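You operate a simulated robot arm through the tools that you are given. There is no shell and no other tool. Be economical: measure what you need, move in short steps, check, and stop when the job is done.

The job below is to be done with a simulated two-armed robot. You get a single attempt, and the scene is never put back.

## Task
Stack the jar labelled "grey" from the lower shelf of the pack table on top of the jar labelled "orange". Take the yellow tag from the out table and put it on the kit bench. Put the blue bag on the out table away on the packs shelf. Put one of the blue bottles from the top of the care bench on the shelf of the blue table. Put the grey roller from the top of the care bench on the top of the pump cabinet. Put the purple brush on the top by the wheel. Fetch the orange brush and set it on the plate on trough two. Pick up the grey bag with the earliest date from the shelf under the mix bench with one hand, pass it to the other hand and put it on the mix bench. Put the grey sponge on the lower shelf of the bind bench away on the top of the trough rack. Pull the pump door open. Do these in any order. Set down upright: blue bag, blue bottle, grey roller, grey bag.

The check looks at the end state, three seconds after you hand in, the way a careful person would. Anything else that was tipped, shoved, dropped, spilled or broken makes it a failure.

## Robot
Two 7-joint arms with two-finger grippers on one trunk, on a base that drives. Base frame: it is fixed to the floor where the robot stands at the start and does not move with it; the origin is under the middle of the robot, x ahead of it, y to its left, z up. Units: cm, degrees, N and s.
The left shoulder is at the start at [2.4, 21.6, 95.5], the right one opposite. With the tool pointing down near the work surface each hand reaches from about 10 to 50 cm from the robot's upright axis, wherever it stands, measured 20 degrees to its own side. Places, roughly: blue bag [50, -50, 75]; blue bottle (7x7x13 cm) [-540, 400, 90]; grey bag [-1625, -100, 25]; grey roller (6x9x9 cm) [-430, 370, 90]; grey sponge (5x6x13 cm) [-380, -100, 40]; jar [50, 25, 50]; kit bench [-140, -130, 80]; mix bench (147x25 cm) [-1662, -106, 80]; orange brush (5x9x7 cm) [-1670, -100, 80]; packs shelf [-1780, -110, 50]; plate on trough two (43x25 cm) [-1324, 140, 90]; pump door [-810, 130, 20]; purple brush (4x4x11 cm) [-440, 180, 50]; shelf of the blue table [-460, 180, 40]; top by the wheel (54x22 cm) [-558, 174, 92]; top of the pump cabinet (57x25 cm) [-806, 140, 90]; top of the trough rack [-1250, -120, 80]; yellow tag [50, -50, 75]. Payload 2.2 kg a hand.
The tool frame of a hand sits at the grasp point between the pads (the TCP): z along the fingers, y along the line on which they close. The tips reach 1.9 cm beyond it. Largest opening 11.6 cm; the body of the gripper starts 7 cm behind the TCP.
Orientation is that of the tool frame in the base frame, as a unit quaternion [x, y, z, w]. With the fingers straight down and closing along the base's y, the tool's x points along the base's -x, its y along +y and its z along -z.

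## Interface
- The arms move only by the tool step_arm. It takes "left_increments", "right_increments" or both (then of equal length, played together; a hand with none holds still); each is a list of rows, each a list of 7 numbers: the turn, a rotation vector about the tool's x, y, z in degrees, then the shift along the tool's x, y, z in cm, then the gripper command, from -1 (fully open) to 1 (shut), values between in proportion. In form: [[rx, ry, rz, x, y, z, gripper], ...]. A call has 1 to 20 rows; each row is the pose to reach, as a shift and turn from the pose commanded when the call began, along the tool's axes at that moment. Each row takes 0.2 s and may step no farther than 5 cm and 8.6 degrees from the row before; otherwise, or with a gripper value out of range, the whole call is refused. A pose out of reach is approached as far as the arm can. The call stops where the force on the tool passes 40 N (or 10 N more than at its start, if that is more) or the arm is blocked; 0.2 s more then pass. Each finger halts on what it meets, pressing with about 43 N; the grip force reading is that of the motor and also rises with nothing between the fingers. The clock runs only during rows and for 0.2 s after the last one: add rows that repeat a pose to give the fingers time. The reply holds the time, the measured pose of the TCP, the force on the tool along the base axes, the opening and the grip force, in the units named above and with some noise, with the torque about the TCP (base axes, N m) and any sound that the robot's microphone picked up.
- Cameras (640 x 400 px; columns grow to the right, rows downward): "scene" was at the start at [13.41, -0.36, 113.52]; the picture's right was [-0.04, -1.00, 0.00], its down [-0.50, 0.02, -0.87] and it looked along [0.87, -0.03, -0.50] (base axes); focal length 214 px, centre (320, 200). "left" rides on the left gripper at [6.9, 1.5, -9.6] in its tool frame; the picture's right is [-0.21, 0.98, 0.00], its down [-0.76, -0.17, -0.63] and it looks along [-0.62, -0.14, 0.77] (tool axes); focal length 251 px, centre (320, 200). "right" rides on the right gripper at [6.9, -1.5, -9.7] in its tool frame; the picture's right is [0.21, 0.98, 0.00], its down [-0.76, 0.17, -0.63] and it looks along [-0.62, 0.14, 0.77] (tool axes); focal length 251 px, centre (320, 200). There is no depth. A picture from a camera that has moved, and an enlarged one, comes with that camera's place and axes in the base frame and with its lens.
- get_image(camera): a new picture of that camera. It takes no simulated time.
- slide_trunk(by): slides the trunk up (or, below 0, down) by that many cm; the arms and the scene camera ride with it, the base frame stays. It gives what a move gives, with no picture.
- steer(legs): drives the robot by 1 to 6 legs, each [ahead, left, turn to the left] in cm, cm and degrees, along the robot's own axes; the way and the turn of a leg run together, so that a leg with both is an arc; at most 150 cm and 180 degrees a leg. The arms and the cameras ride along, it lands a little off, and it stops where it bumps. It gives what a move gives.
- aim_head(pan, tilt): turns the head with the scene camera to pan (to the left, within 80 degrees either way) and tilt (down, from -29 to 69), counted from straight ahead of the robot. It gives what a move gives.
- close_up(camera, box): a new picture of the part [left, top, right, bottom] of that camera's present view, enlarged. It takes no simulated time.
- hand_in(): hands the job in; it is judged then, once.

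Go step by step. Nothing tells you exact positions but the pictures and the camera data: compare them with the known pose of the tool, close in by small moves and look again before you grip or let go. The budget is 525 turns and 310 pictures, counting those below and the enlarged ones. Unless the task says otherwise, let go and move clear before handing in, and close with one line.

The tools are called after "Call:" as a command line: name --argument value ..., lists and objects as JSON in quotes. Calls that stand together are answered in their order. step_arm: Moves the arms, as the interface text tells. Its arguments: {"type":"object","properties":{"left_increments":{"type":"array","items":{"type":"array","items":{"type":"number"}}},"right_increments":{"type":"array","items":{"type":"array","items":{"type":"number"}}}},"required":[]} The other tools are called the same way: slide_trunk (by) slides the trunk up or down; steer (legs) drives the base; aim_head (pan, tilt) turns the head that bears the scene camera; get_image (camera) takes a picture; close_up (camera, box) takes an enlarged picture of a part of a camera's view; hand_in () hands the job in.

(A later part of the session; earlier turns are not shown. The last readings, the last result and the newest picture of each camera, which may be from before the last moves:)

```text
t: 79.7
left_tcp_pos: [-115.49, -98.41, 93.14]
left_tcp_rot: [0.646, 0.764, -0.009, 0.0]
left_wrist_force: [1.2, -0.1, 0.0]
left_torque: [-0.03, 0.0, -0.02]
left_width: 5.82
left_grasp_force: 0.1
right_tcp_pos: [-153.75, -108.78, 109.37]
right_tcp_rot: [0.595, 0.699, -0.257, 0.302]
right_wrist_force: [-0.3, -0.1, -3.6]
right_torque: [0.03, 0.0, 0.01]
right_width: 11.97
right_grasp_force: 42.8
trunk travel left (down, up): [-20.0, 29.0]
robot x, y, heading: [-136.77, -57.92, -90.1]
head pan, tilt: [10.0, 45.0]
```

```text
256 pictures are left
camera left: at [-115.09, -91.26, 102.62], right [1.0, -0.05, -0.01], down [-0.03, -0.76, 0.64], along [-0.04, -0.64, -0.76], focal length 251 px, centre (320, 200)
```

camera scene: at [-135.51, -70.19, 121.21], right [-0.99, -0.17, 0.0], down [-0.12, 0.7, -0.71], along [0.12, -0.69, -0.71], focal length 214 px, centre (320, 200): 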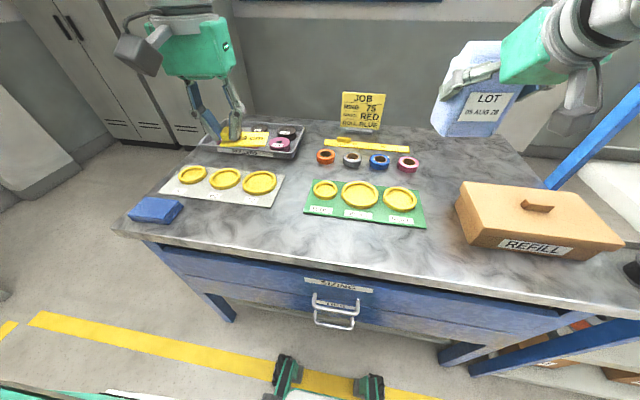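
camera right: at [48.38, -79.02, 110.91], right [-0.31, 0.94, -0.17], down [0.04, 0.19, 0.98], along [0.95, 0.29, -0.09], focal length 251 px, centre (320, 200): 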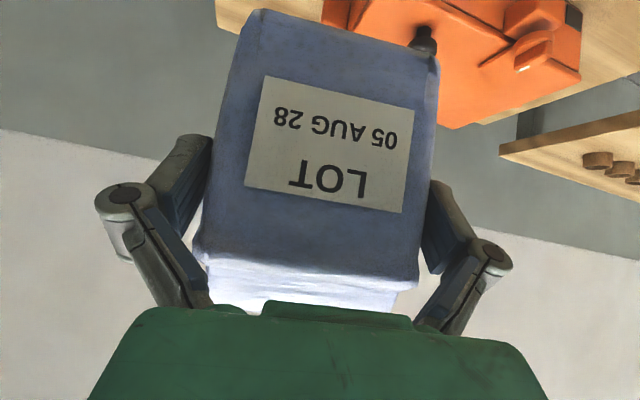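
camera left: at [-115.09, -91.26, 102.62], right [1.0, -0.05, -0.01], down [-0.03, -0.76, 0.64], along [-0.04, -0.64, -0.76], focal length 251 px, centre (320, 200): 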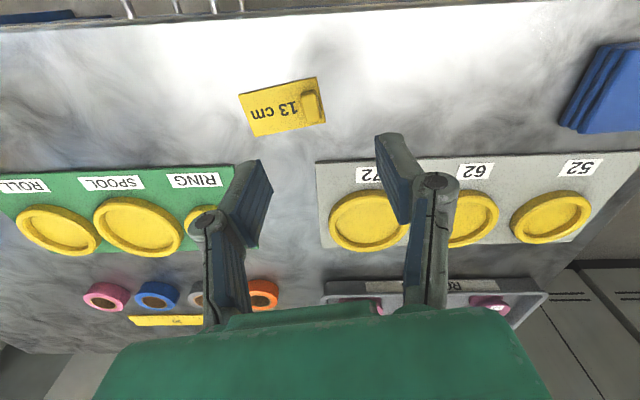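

The tag lies flat on the kit bench. I'll raise the left hand, back away, turn to face −x and look along the hall toward the bind bench.

Call:
step_arm --left_increments '[[0, 0, 0, 0, 0, -4, -1], [0, 0, 0, 0, 0, -8, -1], [0, 0, 0, 0, 0, -12, -1], [0, 0, 0, 0, 0, -16, -1]]'

Call:
steer --legs '[[-45, 0, 0], [0, 0, -90]]'

Call:
aim_head --pan 0 --tilt 15

Call:
get_image --camera "scene"

```text
t: 80.7
left_tcp_pos: [-115.0, -97.96, 108.81]
left_tcp_rot: [0.645, 0.764, -0.011, -0.002]
left_wrist_force: [0.8, 1.0, -0.3]
left_torque: [-0.01, 0.0, 0.03]
left_width: 11.59
left_grasp_force: 0.1
right_tcp_pos: [-153.18, -108.74, 109.52]
right_tcp_rot: [0.594, 0.7, -0.258, 0.301]
right_wrist_force: [0.1, 0.0, -3.5]
right_torque: [0.01, 0.0, -0.06]
right_width: 11.96
right_grasp_force: 43.0
trunk travel left (down, up): [-20.0, 29.0]
robot x, y, heading: [-136.52, -58.03, -89.9]
head pan, tilt: [10.0, 45.0]
```

```text
t: 87.3
left_tcp_pos: [-177.17, -33.18, 108.95]
left_tcp_rot: [0.997, 0.081, -0.007, -0.007]
left_wrist_force: [0.0, 0.1, -0.7]
left_torque: [-0.04, -0.01, -0.05]
left_width: 11.58
left_grasp_force: 0.1
right_tcp_pos: [-187.6, 5.28, 109.36]
right_tcp_rot: [0.916, 0.07, -0.395, 0.029]
right_wrist_force: [0.2, -0.4, -4.0]
right_torque: [0.0, -0.04, 0.01]
right_width: 11.96
right_grasp_force: 42.7
trunk travel left (down, up): [-20.0, 29.0]
robot x, y, heading: [-137.07, -12.08, 179.6]
head pan, tilt: [10.0, 45.0]
```

```text
t: 88.2
left_tcp_pos: [-176.98, -33.08, 109.07]
left_tcp_rot: [0.997, 0.081, -0.008, -0.007]
left_wrist_force: [0.7, -0.4, 0.3]
left_torque: [0.01, 0.01, 0.03]
left_width: 11.62
left_grasp_force: 0.1
right_tcp_pos: [-187.32, 5.36, 109.45]
right_tcp_rot: [0.915, 0.072, -0.395, 0.03]
right_wrist_force: [-0.1, 0.6, -4.1]
right_torque: [0.01, -0.04, -0.03]
right_width: 11.96
right_grasp_force: 43.2
trunk travel left (down, up): [-20.0, 29.0]
robot x, y, heading: [-136.92, -12.18, 179.5]
head pan, tilt: [0.0, 15.0]
```

```text
255 pictures are left
camera scene: at [-150.27, -11.97, 125.87], right [0.01, 1.0, 0.0], down [0.26, 0.0, -0.96], along [-0.96, 0.01, -0.26], focal length 214 px, centre (320, 200)
```

scene: 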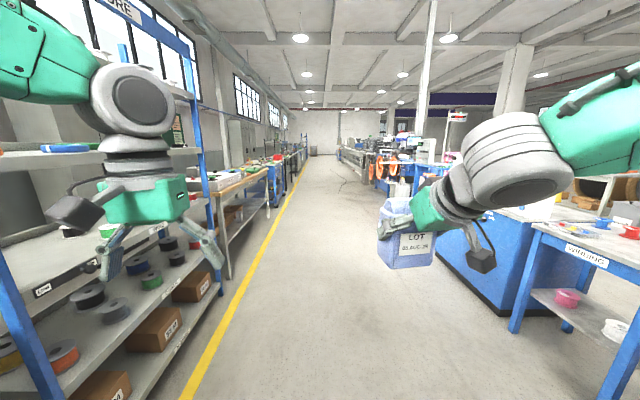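

A long aisle runs along −x, with benches at y≈−100 on the left and others at y≈+90 on the right. I'll drive up to near the bind bench and look left.

Call:
steer --legs '[[0, 12, 0.5], [130, 0, 0], [60, 0, 0]]'

Call:
aim_head --pan 60 --tilt 25

Call:
get_image --camera "scene"

```text
t: 98.6
left_tcp_pos: [-367.32, -46.11, 108.53]
left_tcp_rot: [0.997, 0.077, -0.005, -0.014]
left_wrist_force: [0.6, -0.2, -0.2]
left_torque: [0.06, 0.02, 0.01]
left_width: 11.57
left_grasp_force: 0.0
right_tcp_pos: [-377.44, -7.6, 109.39]
right_tcp_rot: [0.916, 0.072, -0.393, 0.022]
right_wrist_force: [-0.3, -1.3, -4.8]
right_torque: [0.05, 0.02, -0.05]
right_width: 11.97
right_grasp_force: 42.9
trunk travel left (down, up): [-20.0, 29.0]
robot x, y, heading: [-326.99, -23.99, 178.9]
head pan, tilt: [0.0, 15.0]
```

```text
t: 99.9
left_tcp_pos: [-366.56, -42.42, 109.39]
left_tcp_rot: [0.997, 0.077, -0.007, 0.002]
left_wrist_force: [0.8, 0.9, 0.0]
left_torque: [-0.04, 0.04, -0.02]
left_width: 11.59
left_grasp_force: 0.1
right_tcp_pos: [-376.89, -4.1, 109.08]
right_tcp_rot: [0.914, 0.067, -0.398, 0.039]
right_wrist_force: [0.2, -0.4, -2.6]
right_torque: [0.0, -0.06, 0.02]
right_width: 11.96
right_grasp_force: 43.2
trunk travel left (down, up): [-20.0, 29.0]
robot x, y, heading: [-326.72, -23.52, 179.4]
head pan, tilt: [60.0, 25.0]
```

```text
254 pictures are left
camera scene: at [-335.62, -28.74, 124.39], right [-0.86, 0.51, -0.01], down [0.22, 0.34, -0.92], along [-0.46, -0.79, -0.4], focal length 214 px, centre (320, 200)
```

scene: 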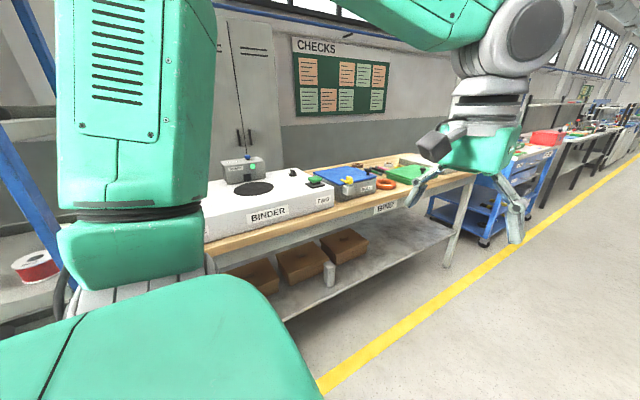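

The grey sponge stands on the lower shelf at about (−380, −100), near the front edge of the shelf. I'll raise the bag hand, turn to face the bench and strafe so the sponge lies ahead-left.

Call:
step_arm --right_increments '[[0, 0, 0, -3, 0, -3, 1], [0, 0, 0, -6, 0, -6, 1], [0, 0, 0, -9, 0, -9, 1], [0, 0, 0, -11, 0, -11, 1]]'

Call:
steer --legs '[[0, 0, 90.6], [0, -85, 0]]'

Call:
aim_head --pan 30 --tilt 45

Call:
get_image --camera "scene"

```text
t: 101.1
left_tcp_pos: [-366.79, -48.6, 108.55]
left_tcp_rot: [0.996, 0.081, -0.005, -0.022]
left_wrist_force: [-0.3, -1.5, 0.2]
left_torque: [0.13, -0.06, -0.05]
left_width: 11.61
left_grasp_force: 0.0
right_tcp_pos: [-376.49, -11.22, 124.99]
right_tcp_rot: [0.915, 0.079, -0.394, 0.015]
right_wrist_force: [-0.1, -2.8, -3.5]
right_torque: [0.11, -0.02, -0.07]
right_width: 11.98
right_grasp_force: 42.8
trunk travel left (down, up): [-20.0, 29.0]
robot x, y, heading: [-326.66, -25.17, 179.2]
head pan, tilt: [60.0, 25.0]
stopped in row 4 (right hand): the arm was blocked; the commanded pose is now the measured one
```

```text
t: 109.7
left_tcp_pos: [-386.92, -66.0, 108.22]
left_tcp_rot: [0.638, 0.769, -0.025, -0.018]
left_wrist_force: [2.8, 0.1, 0.2]
left_torque: [-0.02, 0.25, 0.0]
left_width: 11.6
left_grasp_force: 0.1
right_tcp_pos: [-424.0, -76.53, 125.43]
right_tcp_rot: [0.579, 0.713, -0.27, 0.29]
right_wrist_force: [4.7, -0.5, -2.7]
right_torque: [0.09, 0.24, -0.2]
right_width: 11.94
right_grasp_force: 43.1
trunk travel left (down, up): [-20.0, 29.0]
robot x, y, heading: [-413.24, -26.21, -89.6]
head pan, tilt: [60.0, 25.0]
```

```text
t: 110.6
left_tcp_pos: [-389.15, -65.49, 108.8]
left_tcp_rot: [0.639, 0.769, -0.019, -0.009]
left_wrist_force: [0.6, 0.0, 0.2]
left_torque: [-0.01, 0.06, 0.02]
left_width: 11.61
left_grasp_force: 0.1
right_tcp_pos: [-426.24, -75.98, 125.11]
right_tcp_rot: [0.581, 0.71, -0.263, 0.298]
right_wrist_force: [1.1, -0.3, -3.7]
right_torque: [0.04, 0.07, -0.06]
right_width: 11.98
right_grasp_force: 43.1
trunk travel left (down, up): [-20.0, 29.0]
robot x, y, heading: [-413.05, -26.51, -89.5]
head pan, tilt: [30.0, 45.0]
```

```text
253 pictures are left
camera scene: at [-404.69, -37.59, 120.99], right [-0.86, -0.51, 0.03], down [-0.39, 0.61, -0.69], along [0.34, -0.61, -0.72], focal length 214 px, centre (320, 200)
```

scene: 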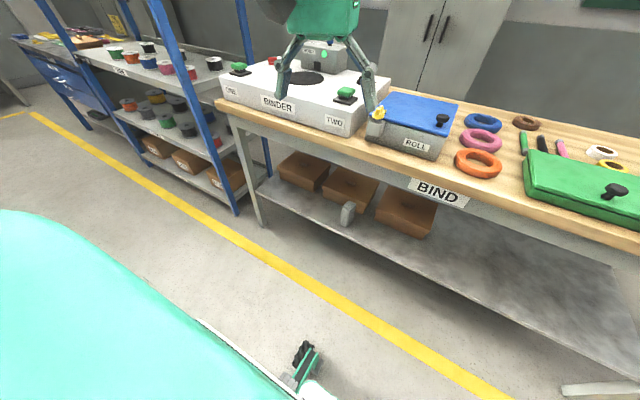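

The sponge is at about (−382, −100.5), in front of the boxes. I'll square the left hand, lower the trunk fully and then tilt the hand forward in front of the bench.

Call:
step_arm --left_increments '[[0, 0, 5, 0, 0, 0, -1], [0, 0, 10.5, 0, 0, 0, -1], [0, 0, 10.5, 0, 0, 0, -1]]'

Call:
slide_trunk --by -20

Call:
step_arm --left_increments '[[0, -6.9, 0, 0, 0, 4.5, -1], [0, -13.8, 0, 0, 0, 9, -1], [0, -20.7, 0, -0.5, 0, 13.5, -1], [0, -27.6, 0, -1, 0, 18, -1], [0, -34.5, 0, -1.5, 0, 22, -1], [0, -41.4, 0, -2, 0, 26, -1], [0, -48.3, 0, -3, 0, 30, -1], [0, -48.3, 0, -3, 0, 33, -1], [0, -48.3, 0, -3, 0, 33, -1]]'

Call:
get_image --camera "left"

```text
t: 111.6
left_tcp_pos: [-394.73, -64.96, 110.24]
left_tcp_rot: [0.708, 0.706, -0.003, 0.013]
left_wrist_force: [-1.5, -0.8, 0.0]
left_torque: [-0.01, -0.15, -0.04]
left_width: 11.62
left_grasp_force: 0.0
right_tcp_pos: [-432.76, -75.4, 124.61]
right_tcp_rot: [0.589, 0.7, -0.251, 0.316]
right_wrist_force: [-2.8, 0.6, -3.5]
right_torque: [0.04, -0.14, 0.16]
right_width: 11.96
right_grasp_force: 43.3
trunk travel left (down, up): [-20.0, 29.0]
robot x, y, heading: [-412.88, -26.12, -89.7]
head pan, tilt: [30.0, 45.0]
stopped in row 3 (left hand): the arm was blocked; the commanded pose is now the measured one
```

```text
t: 113.8
left_tcp_pos: [-387.79, -65.19, 88.9]
left_tcp_rot: [0.707, 0.707, -0.022, -0.009]
left_wrist_force: [1.5, 0.0, -0.3]
left_torque: [0.02, 0.18, -0.03]
left_width: 11.63
left_grasp_force: 0.0
right_tcp_pos: [-424.88, -75.56, 105.37]
right_tcp_rot: [0.58, 0.711, -0.268, 0.294]
right_wrist_force: [4.0, 0.5, -4.0]
right_torque: [0.05, 0.19, -0.18]
right_width: 12.01
right_grasp_force: 42.6
trunk travel left (down, up): [0.0, 49.0]
robot x, y, heading: [-411.84, -26.26, -89.9]
head pan, tilt: [30.0, 45.0]
```

```text
t: 115.8
left_tcp_pos: [-393.33, -69.04, 57.16]
left_tcp_rot: [0.644, 0.641, -0.294, 0.298]
left_wrist_force: [-1.5, -0.1, 0.2]
left_torque: [0.02, -0.05, 0.09]
left_width: 11.62
left_grasp_force: 0.0
left hand out of reach, approached as far as the arm can: row 6
right_tcp_pos: [-431.69, -75.59, 104.4]
right_tcp_rot: [0.588, 0.702, -0.251, 0.312]
right_wrist_force: [-1.9, 0.1, -4.2]
right_torque: [0.07, -0.07, 0.08]
right_width: 12.0
right_grasp_force: 43.0
trunk travel left (down, up): [0.0, 49.0]
robot x, y, heading: [-412.8, -26.51, -89.6]
head pan, tilt: [30.0, 45.0]
```

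```text
252 pictures are left
camera left: at [-391.94, -57.25, 58.16], right [0.98, -0.14, 0.17], down [-0.17, -0.01, 0.98], along [-0.14, -0.99, -0.04], focal length 251 px, centre (320, 200)
```

left: 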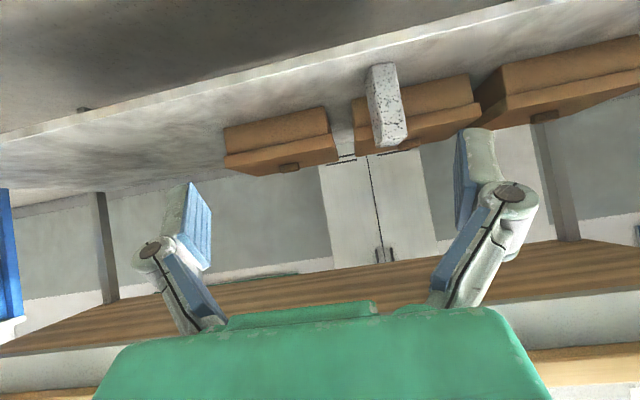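

The sponge is visible ahead, but the robot is still swaying laterally after the strafe. I'll hold still for a while.

Call:
step_arm --left_increments '[[0, 0, 0, 0, 0, 0, -1], [0, 0, 0, 0, 0, 0, -1], [0, 0, 0, 0, 0, 0, -1], [0, 0, 0, 0, 0, 0, -1], [0, 0, 0, 0, 0, 0, -1], [0, 0, 0, 0, 0, 0, -1], [0, 0, 0, 0, 0, 0, -1], [0, 0, 0, 0, 0, 0, -1], [0, 0, 0, 0, 0, 0, -1], [0, 0, 0, 0, 0, 0, -1], [0, 0, 0, 0, 0, 0, -1], [0, 0, 0, 0, 0, 0, -1], [0, 0, 0, 0, 0, 0, -1], [0, 0, 0, 0, 0, 0, -1], [0, 0, 0, 0, 0, 0, -1], [0, 0, 0, 0, 0, 0, -1], [0, 0, 0, 0, 0, 0, -1], [0, 0, 0, 0, 0, 0, -1], [0, 0, 0, 0, 0, 0, -1], [0, 0, 0, 0, 0, 0, -1]]'

Call:
step_arm --left_increments '[[0, 0, 0, 0, 0, 0, -1], [0, 0, 0, 0, 0, 0, -1], [0, 0, 0, 0, 0, 0, -1]]'

Call:
step_arm --left_increments '[[0, 0, 0, 0, 0, 0, -1], [0, 0, 0, 0, 0, 0, -1], [0, 0, 0, 0, 0, 0, -1]]'

Call:
step_arm --left_increments '[[0, 0, 0, 0, 0, 0, -1], [0, 0, 0, 0, 0, 0, -1], [0, 0, 0, 0, 0, 0, -1]]'

```text
t: 120.0
left_tcp_pos: [-391.22, -68.84, 56.7]
left_tcp_rot: [0.635, 0.651, -0.3, 0.289]
left_wrist_force: [-0.4, -0.1, 0.2]
left_torque: [0.01, 0.02, -0.06]
left_width: 11.61
left_grasp_force: 0.1
right_tcp_pos: [-428.92, -75.62, 105.03]
right_tcp_rot: [0.584, 0.706, -0.258, 0.306]
right_wrist_force: [1.6, -0.1, -3.5]
right_torque: [0.06, 0.05, -0.06]
right_width: 11.97
right_grasp_force: 42.9
trunk travel left (down, up): [0.0, 49.0]
robot x, y, heading: [-412.07, -26.02, -89.5]
head pan, tilt: [30.0, 45.0]
```

```text
t: 120.8
left_tcp_pos: [-391.51, -69.04, 56.76]
left_tcp_rot: [0.635, 0.65, -0.3, 0.29]
left_wrist_force: [0.1, 0.2, 0.2]
left_torque: [-0.01, -0.01, -0.03]
left_width: 11.59
left_grasp_force: 0.1
right_tcp_pos: [-429.23, -75.67, 104.85]
right_tcp_rot: [0.585, 0.706, -0.257, 0.306]
right_wrist_force: [0.1, -0.5, -4.3]
right_torque: [0.05, 0.01, 0.0]
right_width: 11.96
right_grasp_force: 43.0
trunk travel left (down, up): [0.0, 49.0]
robot x, y, heading: [-412.42, -26.53, -89.4]
head pan, tilt: [30.0, 45.0]
```

```text
t: 121.6
left_tcp_pos: [-391.69, -69.05, 56.96]
left_tcp_rot: [0.635, 0.65, -0.299, 0.29]
left_wrist_force: [0.3, 0.4, -0.2]
left_torque: [-0.01, 0.01, 0.0]
left_width: 11.59
left_grasp_force: 0.1
right_tcp_pos: [-429.32, -75.7, 104.81]
right_tcp_rot: [0.586, 0.705, -0.258, 0.306]
right_wrist_force: [-0.3, 0.0, -3.1]
right_torque: [0.04, 0.04, 0.03]
right_width: 11.98
right_grasp_force: 42.8
trunk travel left (down, up): [0.0, 49.0]
robot x, y, heading: [-412.66, -26.35, -89.5]
head pan, tilt: [30.0, 45.0]
```

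```text
t: 122.4
left_tcp_pos: [-391.73, -69.04, 56.93]
left_tcp_rot: [0.636, 0.649, -0.299, 0.291]
left_wrist_force: [-0.2, -0.4, 0.6]
left_torque: [0.01, 0.0, 0.01]
left_width: 11.58
left_grasp_force: 0.0
right_tcp_pos: [-429.56, -75.54, 104.87]
right_tcp_rot: [0.586, 0.705, -0.257, 0.307]
right_wrist_force: [-0.5, -1.0, -3.9]
right_torque: [0.08, 0.06, 0.01]
right_width: 11.96
right_grasp_force: 43.3
trunk travel left (down, up): [0.0, 49.0]
robot x, y, heading: [-412.46, -26.31, -89.5]
head pan, tilt: [30.0, 45.0]
```

Settled. Now a fresh picture.

Call:
get_image --camera "left"

```text
251 pictures are left
camera left: at [-390.43, -57.3, 57.92], right [0.98, -0.13, 0.14], down [-0.15, -0.01, 0.99], along [-0.12, -0.99, -0.03], focal length 251 px, centre (320, 200)
```

left: 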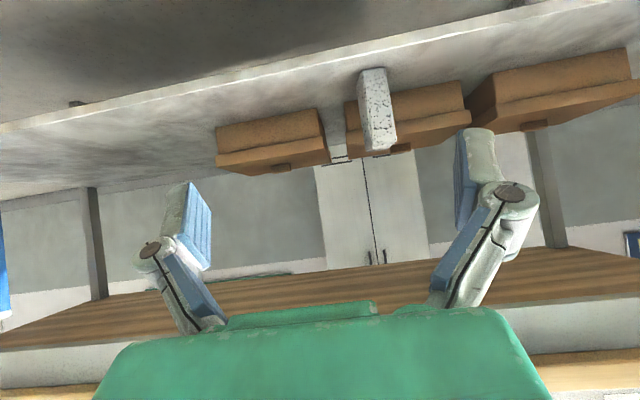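

The sponge centre is about (−384.4, −100.5), spanning z 38–51. I'll move to a pre-grasp in front of it.

Call:
step_arm --left_increments '[[0, 0, 0, -1.7, 1.5, 3.5, -1], [0, 0, 0, -3.5, 2.9, 7, -1], [0, 0, 0, -5.2, 4.4, 10.6, -1], [0, 0, 0, -7, 5.8, 14.1, -1], [0, 0, 0, -8.7, 7.3, 17.6, -1], [0, 0, 0, -8.7, 7.3, 17.6, -1], [0, 0, 0, -8.7, 7.3, 17.6, -1], [0, 0, 0, -8.7, 7.3, 17.6, -1]]'

Call:
get_image --camera "left"

Call:
get_image --camera "scene"

```text
t: 124.2
left_tcp_pos: [-384.63, -87.74, 51.89]
left_tcp_rot: [0.642, 0.643, -0.299, 0.291]
left_wrist_force: [-0.6, -0.5, 0.7]
left_torque: [0.01, 0.0, -0.01]
left_width: 11.61
left_grasp_force: 0.1
right_tcp_pos: [-429.53, -75.59, 104.8]
right_tcp_rot: [0.585, 0.706, -0.256, 0.307]
right_wrist_force: [0.0, -0.6, -4.1]
right_torque: [0.06, 0.01, -0.02]
right_width: 11.96
right_grasp_force: 43.3
trunk travel left (down, up): [0.0, 49.0]
robot x, y, heading: [-412.41, -26.23, -89.7]
head pan, tilt: [30.0, 45.0]
```

```text
250 pictures are left
camera left: at [-383.08, -76.0, 52.95], right [0.98, -0.14, 0.15], down [-0.16, -0.01, 0.99], along [-0.14, -0.99, -0.03], focal length 251 px, centre (320, 200)
```

left: 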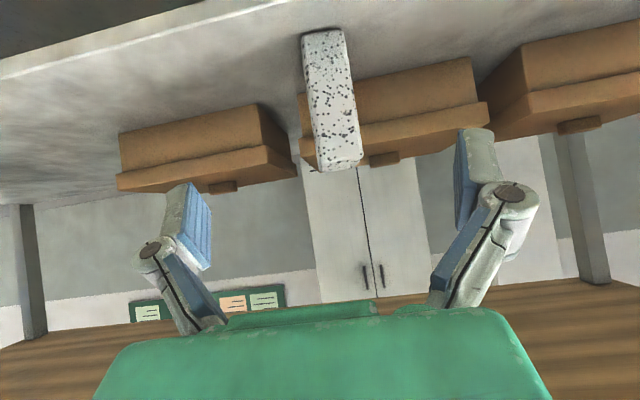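

```text
249 pictures are left
camera scene: at [-408.3, -37.64, 101.2], right [-0.86, -0.51, 0.0], down [-0.36, 0.61, -0.7], along [0.36, -0.61, -0.71], focal length 214 px, centre (320, 200)
```

scene: 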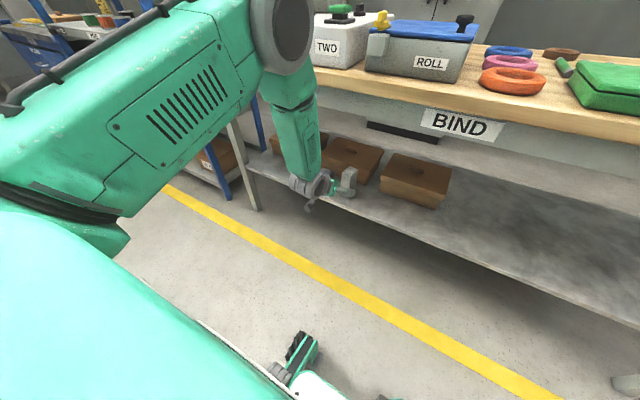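

The sponge's front face is at y≈−99.5, with its centre at about (−384, −102) and its base at z≈37. I'll slide around it.

Call:
step_arm --left_increments '[[0, 0, 0, -1, 0.1, 3.8, -1], [0, 0, 0, -2, 0.3, 7.6, -1], [0, 0, 0, -3, 0.4, 11.5, -1], [0, 0, 0, -4.1, 0.5, 15.3, -1], [0, 0, 0, -4.1, 0.5, 15.3, -1], [0, 0, 0, -4.1, 0.5, 15.3, -1]]'

Call:
get_image --camera "left"

```text
t: 125.6
left_tcp_pos: [-384.48, -101.98, 45.38]
left_tcp_rot: [0.641, 0.644, -0.298, 0.292]
left_wrist_force: [-0.3, 0.0, -0.1]
left_torque: [-0.02, 0.02, 0.01]
left_width: 11.58
left_grasp_force: 0.1
right_tcp_pos: [-429.45, -75.64, 104.86]
right_tcp_rot: [0.586, 0.704, -0.258, 0.307]
right_wrist_force: [-0.1, 0.3, -3.2]
right_torque: [0.06, 0.04, 0.0]
right_width: 11.95
right_grasp_force: 42.2
trunk travel left (down, up): [0.0, 49.0]
robot x, y, heading: [-412.55, -26.37, -89.7]
head pan, tilt: [30.0, 45.0]
```

```text
248 pictures are left
camera left: at [-382.93, -90.28, 46.3], right [0.98, -0.14, 0.15], down [-0.16, -0.01, 0.99], along [-0.14, -0.99, -0.03], focal length 251 px, centre (320, 200)
```

left: 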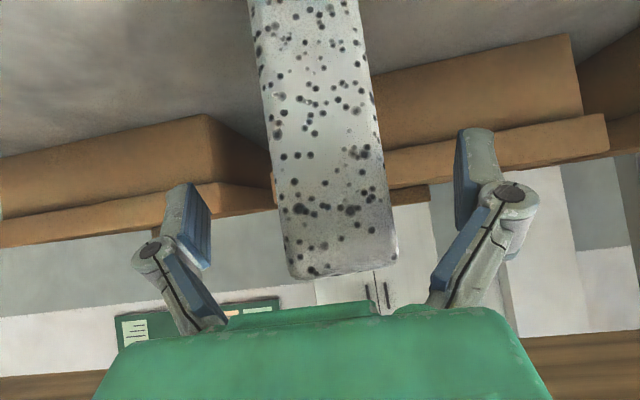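

Nearly centred. I'll go 1 cm deeper, then close.

Call:
step_arm --left_increments '[[0, 0, 0, -0.65, 0.4, 0.76, -1], [0, 0, 0, -0.65, 0.4, 0.76, 0], [0, 0, 0, -0.65, 0.4, 0.76, 1], [0, 0, 0, -0.65, 0.4, 0.76, 1], [0, 0, 0, -0.65, 0.4, 0.76, 1]]'

Call:
step_arm --left_increments '[[0, 0, 0, -2.3, 0, -2, 1], [0, 0, 0, -4.6, 0, -4, 1], [0, 0, 0, -4.6, 0, -4, 1]]'

Call:
get_image --camera "left"

```text
t: 126.8
left_tcp_pos: [-384.07, -102.96, 45.28]
left_tcp_rot: [0.641, 0.643, -0.299, 0.292]
left_wrist_force: [0.0, -0.3, 0.3]
left_torque: [-0.02, -0.03, 0.01]
left_width: 4.5
left_grasp_force: 43.2
right_tcp_pos: [-429.5, -75.59, 104.9]
right_tcp_rot: [0.585, 0.705, -0.256, 0.307]
right_wrist_force: [-0.5, 0.5, -3.5]
right_torque: [0.09, 0.01, 0.0]
right_width: 11.99
right_grasp_force: 43.3
trunk travel left (down, up): [0.0, 49.0]
robot x, y, heading: [-412.29, -26.33, -89.6]
head pan, tilt: [30.0, 45.0]
```

```text
t: 127.6
left_tcp_pos: [-384.02, -102.98, 51.19]
left_tcp_rot: [0.641, 0.644, -0.298, 0.291]
left_wrist_force: [-0.2, -0.5, -0.9]
left_torque: [-0.01, 0.0, 0.01]
left_width: 4.45
left_grasp_force: 42.9
right_tcp_pos: [-429.6, -75.58, 104.79]
right_tcp_rot: [0.585, 0.705, -0.257, 0.308]
right_wrist_force: [0.0, -0.2, -3.9]
right_torque: [0.07, -0.01, 0.01]
right_width: 11.97
right_grasp_force: 43.1
trunk travel left (down, up): [0.0, 49.0]
robot x, y, heading: [-412.32, -26.28, -89.6]
head pan, tilt: [30.0, 45.0]
```

```text
247 pictures are left
camera left: at [-382.46, -91.34, 52.22], right [0.98, -0.14, 0.15], down [-0.16, -0.01, 0.99], along [-0.14, -0.99, -0.03], focal length 251 px, centre (320, 200)
```

left: 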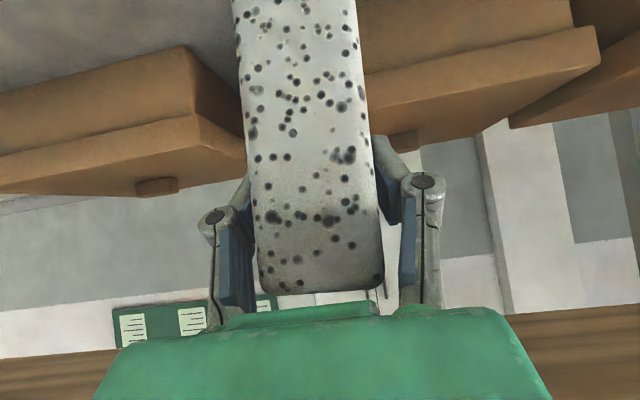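

The sponge is held. I'll back out from under the bench, raise the trunk and fold the left arm back.

Call:
steer --legs '[[-45, 0, 0]]'

Call:
slide_trunk --by 20

Call:
step_arm --left_increments '[[0, 0, 0, -0.2, 0, -4.6, 1], [0, 0, 0, -0.4, 0, -9.1, 1], [0, 0, 0, -0.6, 0, -13.7, 1], [0, 0, 0, -0.8, 0, -18.2, 1], [0, 0, 0, -1, 0, -22.8, 1], [0, 0, 0, -1.2, 0, -27.3, 1], [0, 0, 0, -1.4, 0, -31.9, 1], [0, 0, 0, -1.6, 0, -36, 1]]'

Call:
aim_head --pan -60 --tilt 15

Call:
get_image --camera "scene"

```text
t: 130.3
left_tcp_pos: [-384.23, -57.0, 51.3]
left_tcp_rot: [0.641, 0.643, -0.3, 0.293]
left_wrist_force: [0.0, -0.5, 0.5]
left_torque: [0.0, 0.01, 0.01]
left_width: 4.4
left_grasp_force: 43.4
right_tcp_pos: [-429.77, -29.57, 104.85]
right_tcp_rot: [0.585, 0.705, -0.258, 0.308]
right_wrist_force: [-0.1, 0.0, -3.6]
right_torque: [0.04, 0.01, 0.0]
right_width: 11.99
right_grasp_force: 42.8
trunk travel left (down, up): [0.0, 49.0]
robot x, y, heading: [-412.66, 19.55, -89.6]
head pan, tilt: [30.0, 45.0]
```

```text
t: 132.5
left_tcp_pos: [-384.19, -56.97, 71.54]
left_tcp_rot: [0.64, 0.644, -0.3, 0.294]
left_wrist_force: [-0.1, 0.8, -0.8]
left_torque: [0.02, 0.01, -0.03]
left_width: 4.33
left_grasp_force: 43.0
right_tcp_pos: [-429.79, -29.29, 125.03]
right_tcp_rot: [0.584, 0.705, -0.258, 0.309]
right_wrist_force: [0.6, 0.1, -3.4]
right_torque: [0.09, 0.01, 0.02]
right_width: 11.96
right_grasp_force: 42.9
trunk travel left (down, up): [-20.0, 29.0]
robot x, y, heading: [-412.83, 19.85, -89.5]
head pan, tilt: [30.0, 45.0]
```

```text
t: 134.3
left_tcp_pos: [-384.17, -30.24, 96.26]
left_tcp_rot: [0.641, 0.643, -0.301, 0.293]
left_wrist_force: [0.0, -0.6, -1.4]
left_torque: [-0.02, -0.01, 0.02]
left_width: 4.33
left_grasp_force: 43.1
right_tcp_pos: [-429.87, -29.05, 125.14]
right_tcp_rot: [0.584, 0.704, -0.259, 0.309]
right_wrist_force: [-0.1, -0.3, -4.3]
right_torque: [0.04, 0.0, -0.01]
right_width: 12.01
right_grasp_force: 43.3
trunk travel left (down, up): [-20.0, 29.0]
robot x, y, heading: [-412.89, 19.52, -89.8]
head pan, tilt: [30.0, 45.0]
```

```text
t: 135.9
left_tcp_pos: [-384.2, -30.54, 95.99]
left_tcp_rot: [0.64, 0.644, -0.3, 0.293]
left_wrist_force: [-0.5, 0.1, -1.5]
left_torque: [0.03, -0.02, -0.01]
left_width: 4.35
left_grasp_force: 43.0
right_tcp_pos: [-429.74, -29.35, 125.03]
right_tcp_rot: [0.585, 0.704, -0.259, 0.308]
right_wrist_force: [0.3, -0.2, -4.0]
right_torque: [0.05, 0.0, 0.0]
right_width: 11.97
right_grasp_force: 42.9
trunk travel left (down, up): [-20.0, 29.0]
robot x, y, heading: [-412.34, 20.3, -89.5]
head pan, tilt: [-60.0, 15.0]
```

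```text
246 pictures are left
camera scene: at [-420.78, 10.65, 125.89], right [-0.51, 0.86, 0.0], down [0.22, 0.13, -0.97], along [-0.83, -0.49, -0.26], focal length 214 px, centre (320, 200)
```

scene: 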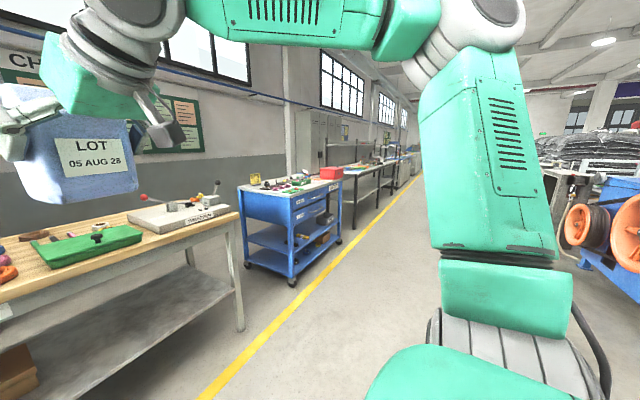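

I'll turn along the aisle and drive toward the trough rack, pausing to look.

Call:
steer --legs '[[0, 0, -90.3], [150, 0, 0], [150, 0, 0]]'

Call:
aim_head --pan 0 --tilt 12

Call:
get_image --camera "scene"

```text
t: 154.3
left_tcp_pos: [-765.39, -19.88, 96.09]
left_tcp_rot: [0.908, 0.017, -0.419, 0.003]
left_wrist_force: [-0.9, -0.1, 0.4]
left_torque: [-0.02, 0.01, -0.03]
left_width: 4.33
left_grasp_force: 42.9
right_tcp_pos: [-765.79, 25.91, 124.92]
right_tcp_rot: [0.911, 0.099, -0.399, 0.041]
right_wrist_force: [0.2, 0.4, -2.8]
right_torque: [0.03, -0.07, 0.01]
right_width: 11.97
right_grasp_force: 43.2
trunk travel left (down, up): [-20.0, 29.0]
robot x, y, heading: [-715.92, 10.71, -177.7]
head pan, tilt: [-60.0, 15.0]
```

```text
t: 155.7
left_tcp_pos: [-765.31, -19.76, 96.18]
left_tcp_rot: [0.907, 0.016, -0.42, 0.002]
left_wrist_force: [0.4, -0.3, -0.1]
left_torque: [0.0, -0.03, 0.0]
left_width: 4.37
left_grasp_force: 42.5
right_tcp_pos: [-765.55, 26.01, 125.19]
right_tcp_rot: [0.909, 0.101, -0.401, 0.042]
right_wrist_force: [0.3, 0.9, -3.2]
right_torque: [0.03, -0.06, 0.0]
right_width: 11.98
right_grasp_force: 43.0
trunk travel left (down, up): [-20.0, 29.0]
robot x, y, heading: [-716.36, 10.24, -177.8]
head pan, tilt: [0.0, 12.0]
```

```text
245 pictures are left
camera scene: at [-729.72, 9.91, 126.37], right [-0.04, 1.0, 0.0], down [0.21, 0.01, -0.98], along [-0.98, -0.04, -0.21], focal length 214 px, centre (320, 200)
```

scene: 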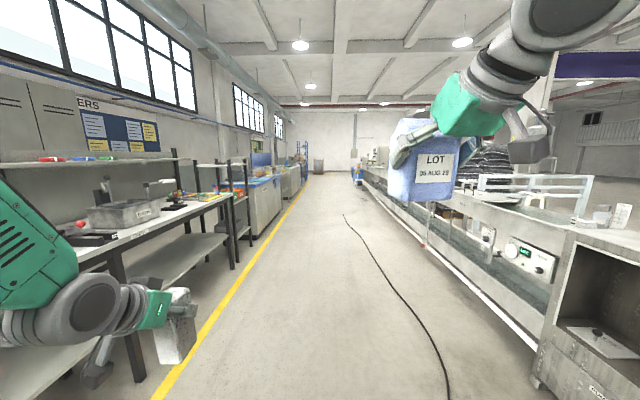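

The aisle is clear apart from a cable on the floor at y≥46, so I'll keep to y≈8. I'll continue to x≈−1190.

Call:
steer --legs '[[0, 0, -2.4], [150, 0, 0], [150, 0, 0], [150, 0, 0]]'

Call:
aim_head --pan 45 --tilt 18

Call:
get_image --camera "scene"

```text
t: 177.6
left_tcp_pos: [-1217.32, -23.62, 96.18]
left_tcp_rot: [0.907, 0.003, -0.42, -0.004]
left_wrist_force: [-0.1, 0.8, -1.3]
left_torque: [-0.01, 0.04, 0.01]
left_width: 4.36
left_grasp_force: 43.1
right_tcp_pos: [-1216.33, 22.03, 125.12]
right_tcp_rot: [0.911, 0.087, -0.401, 0.037]
right_wrist_force: [0.7, 0.1, -4.3]
right_torque: [0.01, -0.06, -0.01]
right_width: 11.99
right_grasp_force: 42.8
trunk travel left (down, up): [-20.0, 29.0]
robot x, y, heading: [-1167.32, 5.12, -179.5]
head pan, tilt: [0.0, 12.0]
```

```text
t: 178.7
left_tcp_pos: [-1217.22, -23.66, 96.2]
left_tcp_rot: [0.907, 0.003, -0.421, -0.004]
left_wrist_force: [-0.7, -0.3, -1.1]
left_torque: [-0.04, 0.01, -0.02]
left_width: 4.33
left_grasp_force: 43.0
right_tcp_pos: [-1216.19, 22.0, 125.28]
right_tcp_rot: [0.911, 0.086, -0.402, 0.035]
right_wrist_force: [-0.4, 0.0, -3.6]
right_torque: [-0.02, -0.05, -0.01]
right_width: 11.97
right_grasp_force: 43.1
trunk travel left (down, up): [-20.0, 29.0]
robot x, y, heading: [-1167.72, 5.4, -179.2]
head pan, tilt: [45.0, 18.0]
```

```text
244 pictures are left
camera scene: at [-1178.27, -1.62, 125.41], right [-0.71, 0.7, 0.0], down [0.22, 0.22, -0.95], along [-0.67, -0.68, -0.31], focal length 214 px, centre (320, 200)
```

scene: 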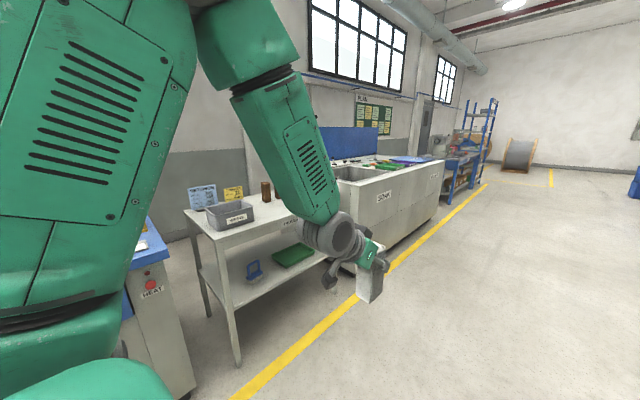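

A white rack-table stands to the left at about x −1250. I'll zoom in to read its labels and find free space on its top.

Call:
close_up --camera "scene" --box '[170, 150, 410, 300]'

```text
2.67 times, centred on (290, 225) of scene
camera zoom: at [-1178.27, -1.62, 125.41], right [-0.71, 0.7, 0.0], down [0.22, 0.22, -0.95], along [-0.67, -0.68, -0.31], focal length 572 px, centre (400, 133)
```

zoom: 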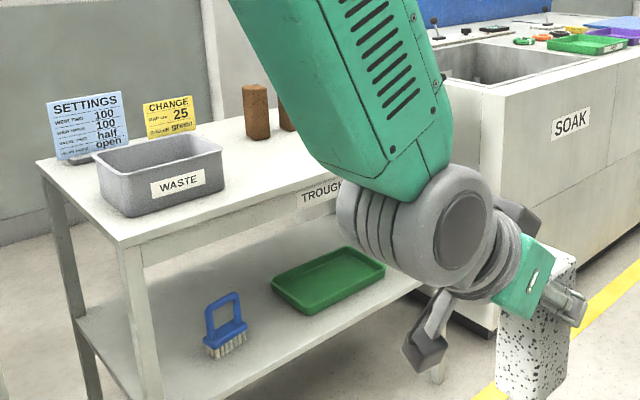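

This is the trough rack. I'll turn to face it, strafe so the free right part of its top lies before the left hand, and let the sway settle.

Call:
steer --legs '[[115, 0, 0], [0, 0, 89.4]]'

Call:
aim_head --pan 25 --tilt 35

Call:
get_image --camera "scene"

```text
t: 188.4
left_tcp_pos: [-1255.78, -46.64, 96.31]
left_tcp_rot: [0.641, 0.641, -0.302, 0.294]
left_wrist_force: [0.2, -0.5, 0.1]
left_torque: [-0.01, 0.02, -0.01]
left_width: 4.31
left_grasp_force: 42.9
right_tcp_pos: [-1301.48, -45.24, 125.2]
right_tcp_rot: [0.585, 0.703, -0.261, 0.308]
right_wrist_force: [-0.2, 0.6, -3.5]
right_torque: [0.06, 0.03, 0.02]
right_width: 12.01
right_grasp_force: 43.7
trunk travel left (down, up): [-20.0, 29.0]
robot x, y, heading: [-1284.34, 2.85, -89.8]
head pan, tilt: [45.0, 18.0]
```

```text
t: 189.3
left_tcp_pos: [-1255.88, -46.48, 96.36]
left_tcp_rot: [0.64, 0.642, -0.303, 0.296]
left_wrist_force: [0.3, -0.5, -0.3]
left_torque: [0.02, -0.01, 0.02]
left_width: 4.34
left_grasp_force: 42.6
right_tcp_pos: [-1301.46, -45.09, 125.15]
right_tcp_rot: [0.585, 0.704, -0.258, 0.308]
right_wrist_force: [0.9, -0.4, -4.2]
right_torque: [0.04, 0.0, 0.01]
right_width: 11.94
right_grasp_force: 43.1
trunk travel left (down, up): [-20.0, 29.0]
robot x, y, heading: [-1284.24, 3.02, -89.9]
head pan, tilt: [25.0, 35.0]
```

```text
242 pictures are left
camera scene: at [-1280.51, -9.06, 122.7], right [-0.9, -0.43, 0.0], down [-0.24, 0.52, -0.82], along [0.35, -0.74, -0.58], focal length 214 px, centre (320, 200)
```

scene: 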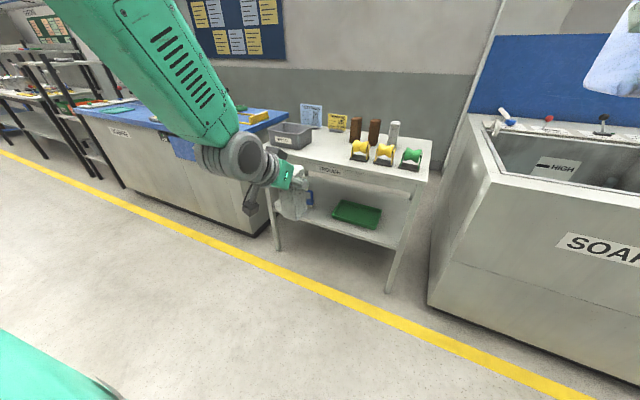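

Call:
close_up --camera "scene" --box '[255, 95, 447, 215]'

```text
3.33 times, centred on (351, 155) of scene
camera zoom: at [-1280.51, -9.06, 122.7], right [-0.9, -0.43, 0.0], down [-0.24, 0.52, -0.82], along [0.35, -0.74, -0.58], focal length 715 px, centre (217, 350)
```

zoom: 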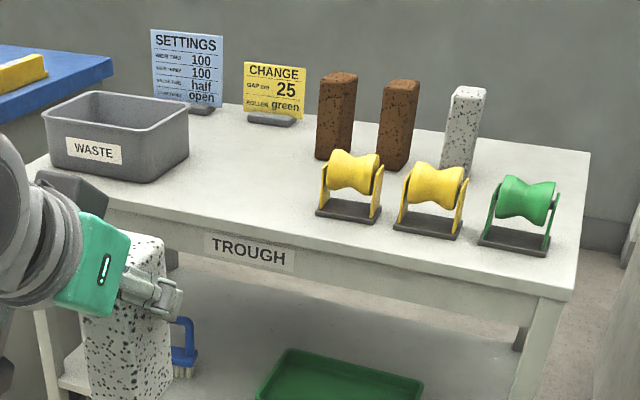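

There's a free gap between the waste tray (right side x≈−1226) and the first dispenser (x≈−1252). I'll shift and drive so the left hand lines up with x≈−1239, then settle.

Call:
steer --legs '[[0, 16, 0], [36, 0, 0]]'

Call:
step_arm --left_increments '[[0, 0, 0, -0.4, 0, -0.3, 1], [0, 0, 0, -0.8, 0, -0.6, 1], [0, 0, 0, -1.2, 0, -1, 1], [0, 0, 0, -1.5, 0, -1.3, 1], [0, 0, 0, -1.5, 0, -1.3, 1], [0, 0, 0, -1.5, 0, -1.3, 1], [0, 0, 0, -1.5, 0, -1.3, 1], [0, 0, 0, -1.5, 0, -1.3, 1], [0, 0, 0, -1.5, 0, -1.3, 1], [0, 0, 0, -1.5, 0, -1.3, 1], [0, 0, 0, -1.5, 0, -1.3, 1], [0, 0, 0, -1.5, 0, -1.3, 1], [0, 0, 0, -1.5, 0, -1.3, 1], [0, 0, 0, -1.5, 0, -1.3, 1], [0, 0, 0, -1.5, 0, -1.3, 1], [0, 0, 0, -1.5, 0, -1.3, 1]]'

Call:
get_image --camera "left"

Call:
get_image --camera "scene"

```text
t: 192.6
left_tcp_pos: [-1235.36, -81.98, 95.48]
left_tcp_rot: [0.632, 0.65, -0.311, 0.286]
left_wrist_force: [2.8, -0.3, -1.1]
left_torque: [-0.06, 0.09, -0.15]
left_width: 4.32
left_grasp_force: 43.2
right_tcp_pos: [-1280.09, -81.0, 125.5]
right_tcp_rot: [0.577, 0.711, -0.268, 0.299]
right_wrist_force: [3.6, -0.9, -4.6]
right_torque: [0.03, 0.18, -0.15]
right_width: 11.98
right_grasp_force: 42.8
trunk travel left (down, up): [-20.0, 29.0]
robot x, y, heading: [-1266.97, -32.64, -89.4]
head pan, tilt: [25.0, 35.0]
```

```text
t: 196.2
left_tcp_pos: [-1237.46, -81.45, 98.46]
left_tcp_rot: [0.636, 0.646, -0.302, 0.296]
left_wrist_force: [-0.7, -0.1, -0.7]
left_torque: [0.06, 0.01, 0.04]
left_width: 4.32
left_grasp_force: 42.4
right_tcp_pos: [-1283.25, -80.9, 124.3]
right_tcp_rot: [0.582, 0.71, -0.252, 0.305]
right_wrist_force: [-0.6, -0.3, -3.9]
right_torque: [0.07, -0.06, 0.06]
right_width: 11.96
right_grasp_force: 43.1
trunk travel left (down, up): [-20.0, 29.0]
robot x, y, heading: [-1266.19, -32.51, -89.3]
head pan, tilt: [25.0, 35.0]
stopped in row 16 (left hand): the arm was blocked; the commanded pose is now the measured one
```

```text
240 pictures are left
camera left: at [-1236.13, -69.74, 99.42], right [0.98, -0.13, 0.15], down [-0.15, 0.0, 0.99], along [-0.13, -0.99, -0.02], focal length 251 px, centre (320, 200)
```

left: 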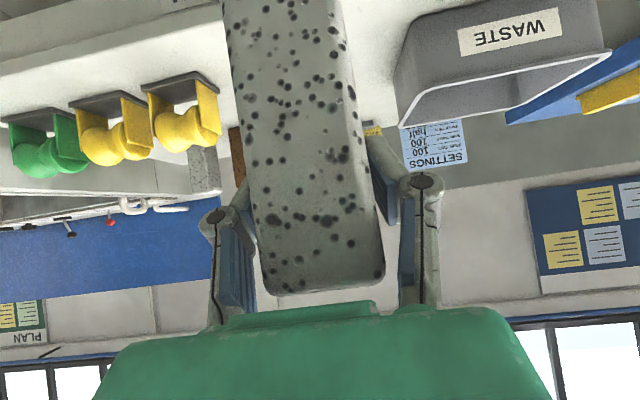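

```text
239 pictures are left
camera scene: at [-1261.67, -44.81, 122.65], right [-0.9, -0.43, 0.0], down [-0.25, 0.52, -0.82], along [0.35, -0.74, -0.58], focal length 214 px, centre (320, 200)
```

scene: 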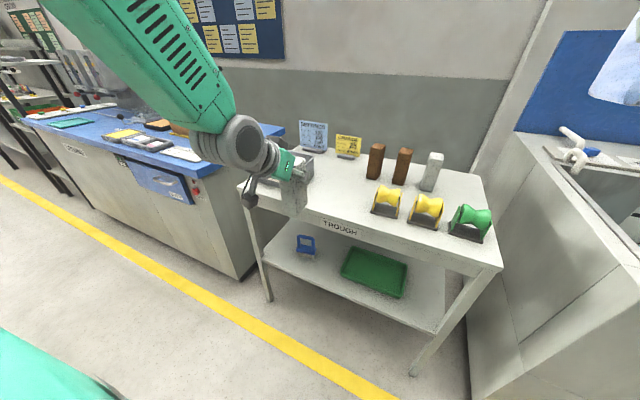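

The front edge of the rack top is at y≈−93 and z≈80, so I'll aim for (−1239, −101). I'll move the sponge forward over the gap at the present height.

Call:
step_arm --left_increments '[[0, 0, 0, -2.5, -0.3, 3, 1], [0, 0, 0, -5.1, -0.6, 5.9, 1], [0, 0, 0, -7.6, -0.9, 8.9, 1], [0, 0, 0, -10.2, -1.2, 11.8, 1], [0, 0, 0, -12.7, -1.5, 14.8, 1], [0, 0, 0, -12.7, -1.5, 14.8, 1], [0, 0, 0, -12.7, -1.5, 14.8, 1], [0, 0, 0, -12.7, -1.5, 14.8, 1], [0, 0, 0, -12.7, -1.5, 14.8, 1], [0, 0, 0, -12.7, -1.5, 14.8, 1]]'

Call:
get_image --camera "left"

Call:
close_up --camera "scene" --box '[220, 110, 460, 260]'

```text
t: 198.6
left_tcp_pos: [-1234.65, -100.37, 97.99]
left_tcp_rot: [0.627, 0.654, -0.311, 0.287]
left_wrist_force: [1.1, -0.2, -0.9]
left_torque: [-0.02, 0.1, -0.06]
left_width: 4.34
left_grasp_force: 43.0
right_tcp_pos: [-1278.09, -80.43, 124.79]
right_tcp_rot: [0.575, 0.716, -0.263, 0.294]
right_wrist_force: [2.4, -0.4, -3.6]
right_torque: [0.04, 0.06, -0.04]
right_width: 11.96
right_grasp_force: 43.2
trunk travel left (down, up): [-20.0, 29.0]
robot x, y, heading: [-1265.08, -32.73, -89.1]
head pan, tilt: [25.0, 35.0]
stopped in row 10 (left hand): the arm was blocked; the commanded pose is now the measured one
```

```text
238 pictures are left
camera left: at [-1233.47, -88.66, 98.78], right [0.99, -0.12, 0.12], down [-0.12, 0.0, 0.99], along [-0.12, -0.99, -0.02], focal length 251 px, centre (320, 200)
```

left: 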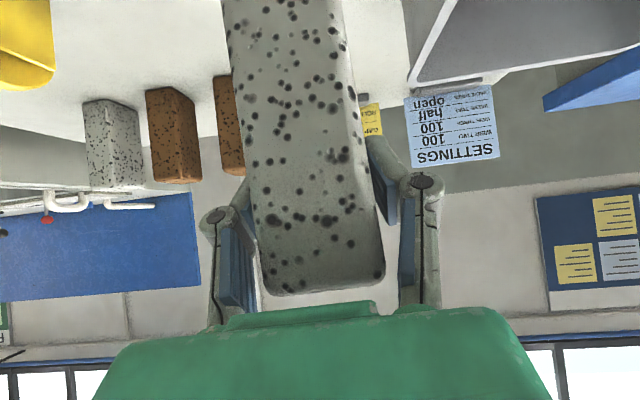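

```text
2.67 times, centred on (340, 185) of scene
camera zoom: at [-1258.67, -44.87, 122.56], right [-0.9, -0.44, 0.02], down [-0.27, 0.52, -0.81], along [0.34, -0.73, -0.58], focal length 572 px, centre (267, 240)
```

zoom: 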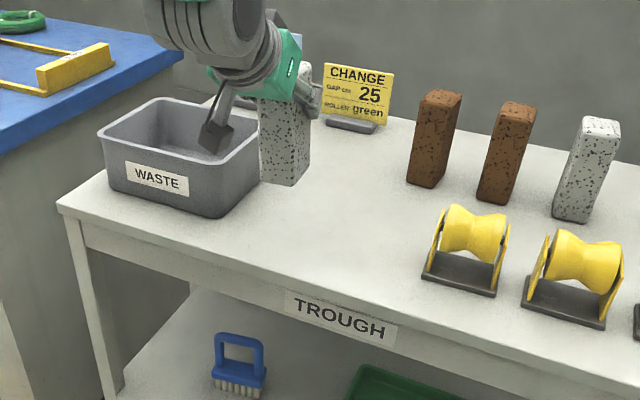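

The robot is still swaying a few cm. I'll move 4 cm toward the middle of the gap and hold until it settles.

Call:
step_arm --left_increments '[[0, 0, 0, 0, -2, 0, 1], [0, 0, 0, 0, -4, 0, 1], [0, 0, 0, 0, -4, 0, 1], [0, 0, 0, 0, -4, 0, 1], [0, 0, 0, 0, -4, 0, 1], [0, 0, 0, 0, -4, 0, 1], [0, 0, 0, 0, -4, 0, 1], [0, 0, 0, 0, -4, 0, 1], [0, 0, 0, 0, -4, 0, 1], [0, 0, 0, 0, -4, 0, 1], [0, 0, 0, 0, -4, 0, 1], [0, 0, 0, 0, -4, 0, 1], [0, 0, 0, 0, -4, 0, 1], [0, 0, 0, 0, -4, 0, 1], [0, 0, 0, 0, -4, 0, 1], [0, 0, 0, 0, -4, 0, 1], [0, 0, 0, 0, -4, 0, 1], [0, 0, 0, 0, -4, 0, 1], [0, 0, 0, 0, -4, 0, 1], [0, 0, 0, 0, -4, 0, 1]]'

Call:
step_arm --left_increments '[[0, 0, 0, 0, 0, 0, 1], [0, 0, 0, 0, 0, 0, 1], [0, 0, 0, 0, 0, 0, 1], [0, 0, 0, 0, 0, 0, 1], [0, 0, 0, 0, 0, 0, 1], [0, 0, 0, 0, 0, 0, 1], [0, 0, 0, 0, 0, 0, 1], [0, 0, 0, 0, 0, 0, 1]]'

Call:
step_arm --left_increments '[[0, 0, 0, 0, 0, 0, 1], [0, 0, 0, 0, 0, 0, 1], [0, 0, 0, 0, 0, 0, 1], [0, 0, 0, 0, 0, 0, 1], [0, 0, 0, 0, 0, 0, 1]]'

```text
t: 202.8
left_tcp_pos: [-1238.09, -100.6, 97.93]
left_tcp_rot: [0.628, 0.653, -0.313, 0.285]
left_wrist_force: [2.3, 0.2, 0.2]
left_torque: [0.0, 0.11, -0.11]
left_width: 4.36
left_grasp_force: 43.0
right_tcp_pos: [-1277.61, -80.47, 124.84]
right_tcp_rot: [0.575, 0.717, -0.263, 0.294]
right_wrist_force: [1.9, -0.5, -4.4]
right_torque: [0.06, 0.13, -0.07]
right_width: 11.97
right_grasp_force: 42.5
trunk travel left (down, up): [-20.0, 29.0]
robot x, y, heading: [-1264.65, -32.17, -89.0]
head pan, tilt: [25.0, 35.0]
```

```text
t: 204.6
left_tcp_pos: [-1241.26, -100.6, 98.57]
left_tcp_rot: [0.632, 0.65, -0.304, 0.293]
left_wrist_force: [0.2, -0.3, -0.5]
left_torque: [0.01, -0.02, 0.02]
left_width: 4.32
left_grasp_force: 43.2
right_tcp_pos: [-1281.17, -80.64, 124.31]
right_tcp_rot: [0.579, 0.714, -0.255, 0.301]
right_wrist_force: [-0.4, -1.1, -4.1]
right_torque: [0.08, -0.02, 0.03]
right_width: 11.96
right_grasp_force: 42.8
trunk travel left (down, up): [-20.0, 29.0]
robot x, y, heading: [-1265.59, -32.32, -89.4]
head pan, tilt: [25.0, 35.0]
```

```text
t: 205.8
left_tcp_pos: [-1241.39, -100.57, 98.57]
left_tcp_rot: [0.634, 0.649, -0.303, 0.293]
left_wrist_force: [-0.1, 0.1, -0.3]
left_torque: [-0.01, -0.02, 0.03]
left_width: 4.33
left_grasp_force: 42.7
right_tcp_pos: [-1281.32, -80.26, 125.1]
right_tcp_rot: [0.577, 0.711, -0.261, 0.307]
right_wrist_force: [-0.8, 0.4, -2.4]
right_torque: [0.11, 0.0, 0.03]
right_width: 11.95
right_grasp_force: 43.2
trunk travel left (down, up): [-20.0, 29.0]
robot x, y, heading: [-1265.55, -32.73, -89.3]
head pan, tilt: [25.0, 35.0]
```

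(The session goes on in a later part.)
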